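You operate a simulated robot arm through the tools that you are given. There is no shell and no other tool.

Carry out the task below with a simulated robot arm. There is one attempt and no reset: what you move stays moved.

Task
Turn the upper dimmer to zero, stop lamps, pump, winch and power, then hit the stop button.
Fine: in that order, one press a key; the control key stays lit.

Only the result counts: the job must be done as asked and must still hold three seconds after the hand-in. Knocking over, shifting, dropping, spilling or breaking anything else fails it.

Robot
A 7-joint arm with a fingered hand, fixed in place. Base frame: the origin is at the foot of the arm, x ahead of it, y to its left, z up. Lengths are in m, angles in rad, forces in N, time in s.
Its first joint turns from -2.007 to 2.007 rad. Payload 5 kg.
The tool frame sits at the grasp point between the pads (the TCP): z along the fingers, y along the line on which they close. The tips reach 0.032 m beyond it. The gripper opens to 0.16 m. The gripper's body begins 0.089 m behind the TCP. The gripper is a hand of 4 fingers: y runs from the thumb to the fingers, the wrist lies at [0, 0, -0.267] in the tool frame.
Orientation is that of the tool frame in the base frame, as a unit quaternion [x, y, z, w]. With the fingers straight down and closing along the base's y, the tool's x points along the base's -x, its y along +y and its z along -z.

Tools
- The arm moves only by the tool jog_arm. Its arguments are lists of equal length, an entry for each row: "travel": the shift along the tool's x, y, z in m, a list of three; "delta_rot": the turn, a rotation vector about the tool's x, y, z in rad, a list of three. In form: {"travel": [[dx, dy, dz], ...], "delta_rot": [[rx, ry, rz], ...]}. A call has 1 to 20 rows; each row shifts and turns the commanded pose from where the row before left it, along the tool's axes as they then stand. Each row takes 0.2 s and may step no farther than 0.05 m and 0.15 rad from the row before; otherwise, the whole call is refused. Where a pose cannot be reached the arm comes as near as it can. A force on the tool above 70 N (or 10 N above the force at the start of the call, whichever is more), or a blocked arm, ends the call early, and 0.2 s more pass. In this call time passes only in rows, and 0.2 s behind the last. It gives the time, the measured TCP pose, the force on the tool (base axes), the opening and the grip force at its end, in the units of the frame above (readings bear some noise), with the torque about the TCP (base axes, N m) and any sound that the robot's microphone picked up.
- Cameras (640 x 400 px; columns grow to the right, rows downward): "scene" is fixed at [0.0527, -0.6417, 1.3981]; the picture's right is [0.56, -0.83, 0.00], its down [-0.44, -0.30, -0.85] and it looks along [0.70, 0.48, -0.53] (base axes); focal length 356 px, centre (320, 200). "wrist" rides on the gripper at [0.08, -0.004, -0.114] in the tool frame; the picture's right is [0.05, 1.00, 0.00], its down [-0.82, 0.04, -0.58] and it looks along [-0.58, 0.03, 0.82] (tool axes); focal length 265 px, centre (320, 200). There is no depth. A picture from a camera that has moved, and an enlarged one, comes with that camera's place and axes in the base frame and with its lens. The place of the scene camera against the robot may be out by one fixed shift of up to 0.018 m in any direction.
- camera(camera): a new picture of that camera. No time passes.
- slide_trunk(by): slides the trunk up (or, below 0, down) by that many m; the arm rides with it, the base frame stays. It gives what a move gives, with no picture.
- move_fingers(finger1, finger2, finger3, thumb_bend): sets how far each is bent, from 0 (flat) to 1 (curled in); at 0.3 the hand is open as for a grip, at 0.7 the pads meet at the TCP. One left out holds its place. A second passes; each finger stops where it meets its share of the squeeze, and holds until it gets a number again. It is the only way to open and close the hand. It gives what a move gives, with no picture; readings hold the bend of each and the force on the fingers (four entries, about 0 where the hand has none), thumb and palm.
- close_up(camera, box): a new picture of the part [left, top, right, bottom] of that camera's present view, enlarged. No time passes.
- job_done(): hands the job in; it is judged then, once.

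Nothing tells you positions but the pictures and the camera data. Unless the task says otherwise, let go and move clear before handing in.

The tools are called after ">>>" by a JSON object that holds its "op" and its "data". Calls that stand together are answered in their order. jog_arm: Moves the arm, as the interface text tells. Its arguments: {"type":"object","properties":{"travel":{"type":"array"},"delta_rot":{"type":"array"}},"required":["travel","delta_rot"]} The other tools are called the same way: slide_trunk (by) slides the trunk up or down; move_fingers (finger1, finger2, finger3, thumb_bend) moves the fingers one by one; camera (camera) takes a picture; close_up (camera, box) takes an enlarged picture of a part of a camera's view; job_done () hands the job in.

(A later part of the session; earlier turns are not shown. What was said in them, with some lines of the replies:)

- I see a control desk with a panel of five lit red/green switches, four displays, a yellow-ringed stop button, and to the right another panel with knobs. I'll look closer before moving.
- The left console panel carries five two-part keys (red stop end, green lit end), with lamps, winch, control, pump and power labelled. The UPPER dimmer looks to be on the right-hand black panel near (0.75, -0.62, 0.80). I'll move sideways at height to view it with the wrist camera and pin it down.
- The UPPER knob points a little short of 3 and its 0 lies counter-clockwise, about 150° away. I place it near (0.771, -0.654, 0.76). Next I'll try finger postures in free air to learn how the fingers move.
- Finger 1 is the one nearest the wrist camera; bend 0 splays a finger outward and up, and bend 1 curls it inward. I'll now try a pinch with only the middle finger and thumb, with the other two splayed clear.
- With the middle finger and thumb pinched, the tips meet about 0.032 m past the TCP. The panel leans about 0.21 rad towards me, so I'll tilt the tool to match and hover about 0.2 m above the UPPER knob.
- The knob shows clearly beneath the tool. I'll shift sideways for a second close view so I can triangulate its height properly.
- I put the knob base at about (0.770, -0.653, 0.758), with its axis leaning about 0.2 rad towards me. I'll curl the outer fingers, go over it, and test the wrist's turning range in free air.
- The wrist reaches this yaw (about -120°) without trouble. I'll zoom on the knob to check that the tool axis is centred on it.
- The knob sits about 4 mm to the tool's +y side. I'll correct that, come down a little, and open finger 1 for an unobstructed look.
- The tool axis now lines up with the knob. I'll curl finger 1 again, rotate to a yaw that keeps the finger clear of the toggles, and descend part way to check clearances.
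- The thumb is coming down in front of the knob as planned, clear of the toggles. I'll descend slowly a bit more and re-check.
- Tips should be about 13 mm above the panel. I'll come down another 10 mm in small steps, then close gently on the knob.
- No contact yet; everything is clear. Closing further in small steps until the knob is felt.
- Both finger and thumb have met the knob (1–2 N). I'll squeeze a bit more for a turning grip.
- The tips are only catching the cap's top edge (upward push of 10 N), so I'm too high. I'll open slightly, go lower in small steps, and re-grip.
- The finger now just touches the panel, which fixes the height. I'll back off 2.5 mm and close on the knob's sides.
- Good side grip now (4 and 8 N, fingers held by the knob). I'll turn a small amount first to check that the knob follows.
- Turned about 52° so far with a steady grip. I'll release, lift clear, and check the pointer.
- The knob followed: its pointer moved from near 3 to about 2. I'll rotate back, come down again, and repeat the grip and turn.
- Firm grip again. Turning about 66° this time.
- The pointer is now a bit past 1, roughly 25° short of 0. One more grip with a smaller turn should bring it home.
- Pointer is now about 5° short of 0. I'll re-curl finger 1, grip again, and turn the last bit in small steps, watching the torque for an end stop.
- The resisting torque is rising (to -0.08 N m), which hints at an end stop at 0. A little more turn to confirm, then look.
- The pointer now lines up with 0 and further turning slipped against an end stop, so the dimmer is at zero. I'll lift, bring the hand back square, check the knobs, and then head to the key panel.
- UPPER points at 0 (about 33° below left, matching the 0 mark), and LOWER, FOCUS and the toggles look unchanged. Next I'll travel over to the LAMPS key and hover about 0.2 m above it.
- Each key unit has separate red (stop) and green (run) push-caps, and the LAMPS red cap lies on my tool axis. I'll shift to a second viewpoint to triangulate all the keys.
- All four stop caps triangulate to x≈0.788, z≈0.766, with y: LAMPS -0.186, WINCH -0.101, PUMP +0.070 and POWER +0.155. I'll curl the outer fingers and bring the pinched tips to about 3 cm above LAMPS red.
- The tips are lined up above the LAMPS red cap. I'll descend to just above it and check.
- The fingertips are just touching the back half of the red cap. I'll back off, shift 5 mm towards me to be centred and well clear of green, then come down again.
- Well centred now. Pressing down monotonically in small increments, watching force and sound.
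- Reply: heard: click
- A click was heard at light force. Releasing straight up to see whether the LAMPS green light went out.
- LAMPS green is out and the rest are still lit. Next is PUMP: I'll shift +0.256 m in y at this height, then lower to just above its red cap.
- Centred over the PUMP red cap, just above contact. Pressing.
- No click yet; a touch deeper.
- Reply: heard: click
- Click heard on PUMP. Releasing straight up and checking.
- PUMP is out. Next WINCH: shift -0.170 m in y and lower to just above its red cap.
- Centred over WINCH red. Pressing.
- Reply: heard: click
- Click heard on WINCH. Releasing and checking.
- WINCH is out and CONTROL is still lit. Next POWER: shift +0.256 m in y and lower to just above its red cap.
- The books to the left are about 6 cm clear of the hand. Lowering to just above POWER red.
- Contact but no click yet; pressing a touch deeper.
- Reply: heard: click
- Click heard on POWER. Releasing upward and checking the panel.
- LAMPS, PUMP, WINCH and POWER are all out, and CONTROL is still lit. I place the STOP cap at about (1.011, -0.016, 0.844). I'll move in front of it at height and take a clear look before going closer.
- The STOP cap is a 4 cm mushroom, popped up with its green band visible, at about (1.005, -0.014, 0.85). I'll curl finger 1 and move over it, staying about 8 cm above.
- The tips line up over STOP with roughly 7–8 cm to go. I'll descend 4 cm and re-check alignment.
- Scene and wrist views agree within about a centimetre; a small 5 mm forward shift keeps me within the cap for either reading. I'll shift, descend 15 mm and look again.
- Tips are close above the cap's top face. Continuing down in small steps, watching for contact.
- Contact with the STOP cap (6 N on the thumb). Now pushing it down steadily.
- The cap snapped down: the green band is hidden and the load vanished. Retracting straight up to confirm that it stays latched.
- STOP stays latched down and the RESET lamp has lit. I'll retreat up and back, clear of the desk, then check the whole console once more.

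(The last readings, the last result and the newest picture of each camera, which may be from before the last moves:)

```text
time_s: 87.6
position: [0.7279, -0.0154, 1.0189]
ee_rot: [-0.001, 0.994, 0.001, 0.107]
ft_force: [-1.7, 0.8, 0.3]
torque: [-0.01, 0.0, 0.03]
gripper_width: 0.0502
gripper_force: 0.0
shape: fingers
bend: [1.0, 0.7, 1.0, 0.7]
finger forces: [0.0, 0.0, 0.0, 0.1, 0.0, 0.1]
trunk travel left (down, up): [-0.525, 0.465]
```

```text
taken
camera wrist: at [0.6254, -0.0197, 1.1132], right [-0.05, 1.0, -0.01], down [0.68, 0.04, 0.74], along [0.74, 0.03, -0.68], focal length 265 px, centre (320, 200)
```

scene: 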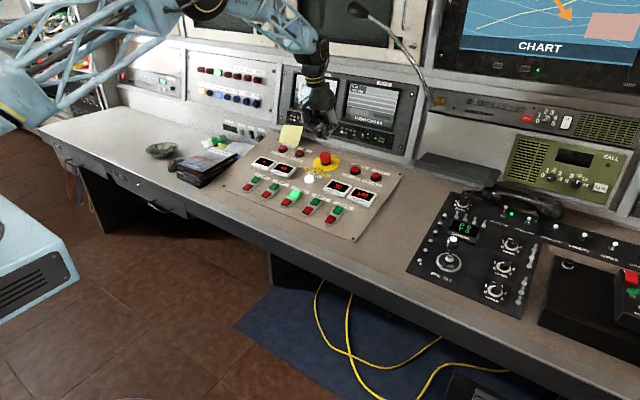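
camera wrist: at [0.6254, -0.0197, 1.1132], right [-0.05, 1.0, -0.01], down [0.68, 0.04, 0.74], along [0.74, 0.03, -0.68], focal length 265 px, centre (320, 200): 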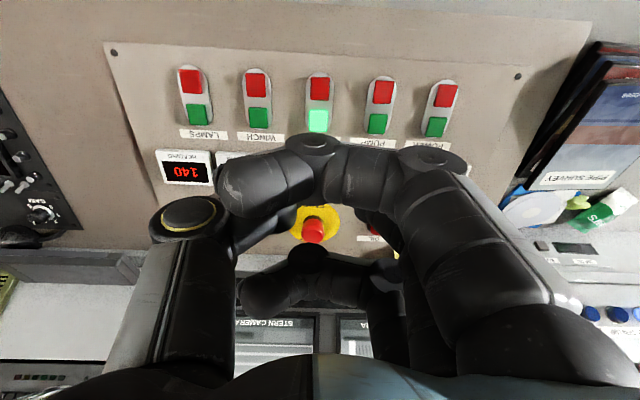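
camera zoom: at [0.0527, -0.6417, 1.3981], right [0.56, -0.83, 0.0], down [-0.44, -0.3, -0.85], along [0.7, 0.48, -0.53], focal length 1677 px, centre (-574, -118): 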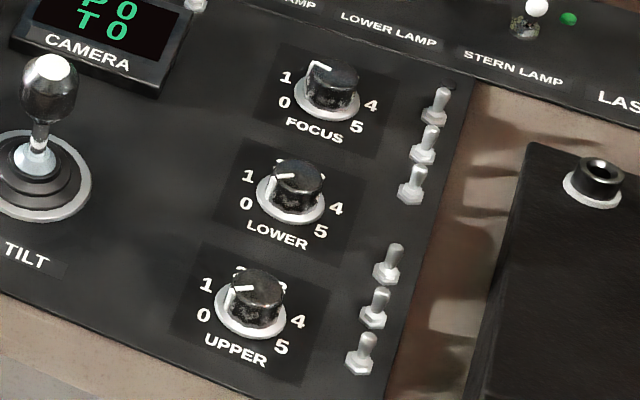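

The console looks right: CONTROL lit, the other four out, STOP latched. I'll take one more magnified look at the UPPER pointer to be sure about zero.

>>> {"op": "close_up", "data": {"camera": "scene", "box": [478, 272, 518, 304]}}

>>> {"op": "close_up", "data": {"camera": "scene", "box": [488, 248, 528, 280]}}

```text
12.50 times, centred on (498, 288) of scene
camera zoom: at [0.0527, -0.6417, 1.3981], right [0.56, -0.83, 0.0], down [-0.44, -0.3, -0.85], along [0.7, 0.48, -0.53], focal length 4454 px, centre (-1905, -900)
```

zoom: 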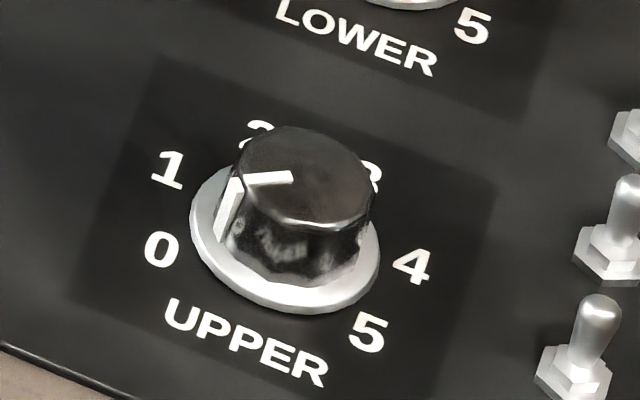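

```text
12.50 times, centred on (508, 264) of scene
camera zoom: at [0.0527, -0.6417, 1.3981], right [0.56, -0.83, 0.0], down [-0.44, -0.3, -0.85], along [0.7, 0.48, -0.53], focal length 4454 px, centre (-2030, -600)
```

zoom: 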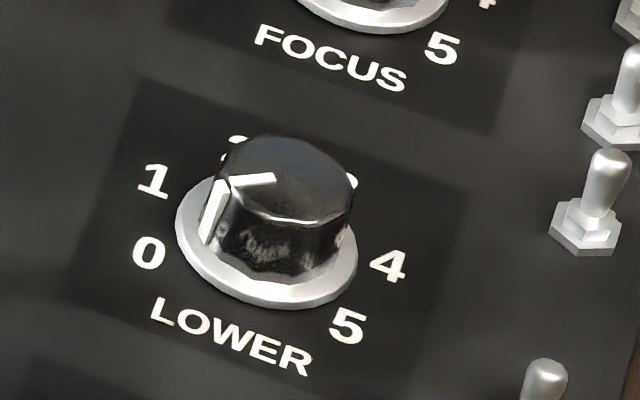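

I checked all of it in the camera views:
- **UPPER dimmer:** its pointer lines up with 0, it met what felt like an end stop there, and the LOWER knob hasn't moved.
- **Keys:** LAMPS, PUMP, WINCH and POWER are out, each after one press, in that order. CONTROL is still lit.
- **STOP button:** it's latched down and its RESET lamp is lit.

The hand is clear of the desk, so I'm handing in.

>>> {"op": "job_done", "data": {}}

```text
The job is handed in.
```

The job is done and handed in; I haven't had a verdict back. All of this was in your order and is how things looked in the last camera views:

1. **Upper dimmer:** the UPPER knob is at 0. It took four grips to turn it there, and it met what felt like an end stop. The LOWER and FOCUS knobs and the toggles look unchanged.
2. **Keys:** I stopped lamps, pump, winch and power with one press each on their red caps. Each gave a single click and its green light went out. The control key is still lit.
3. **Stop button:** I pressed it last. It stayed down after I let go, and the RESET lamp came on. I didn't hear a click for this one, but its green band is hidden.

Nothing else on the desk was knocked or moved that I could see. The hand is clear of the desk.
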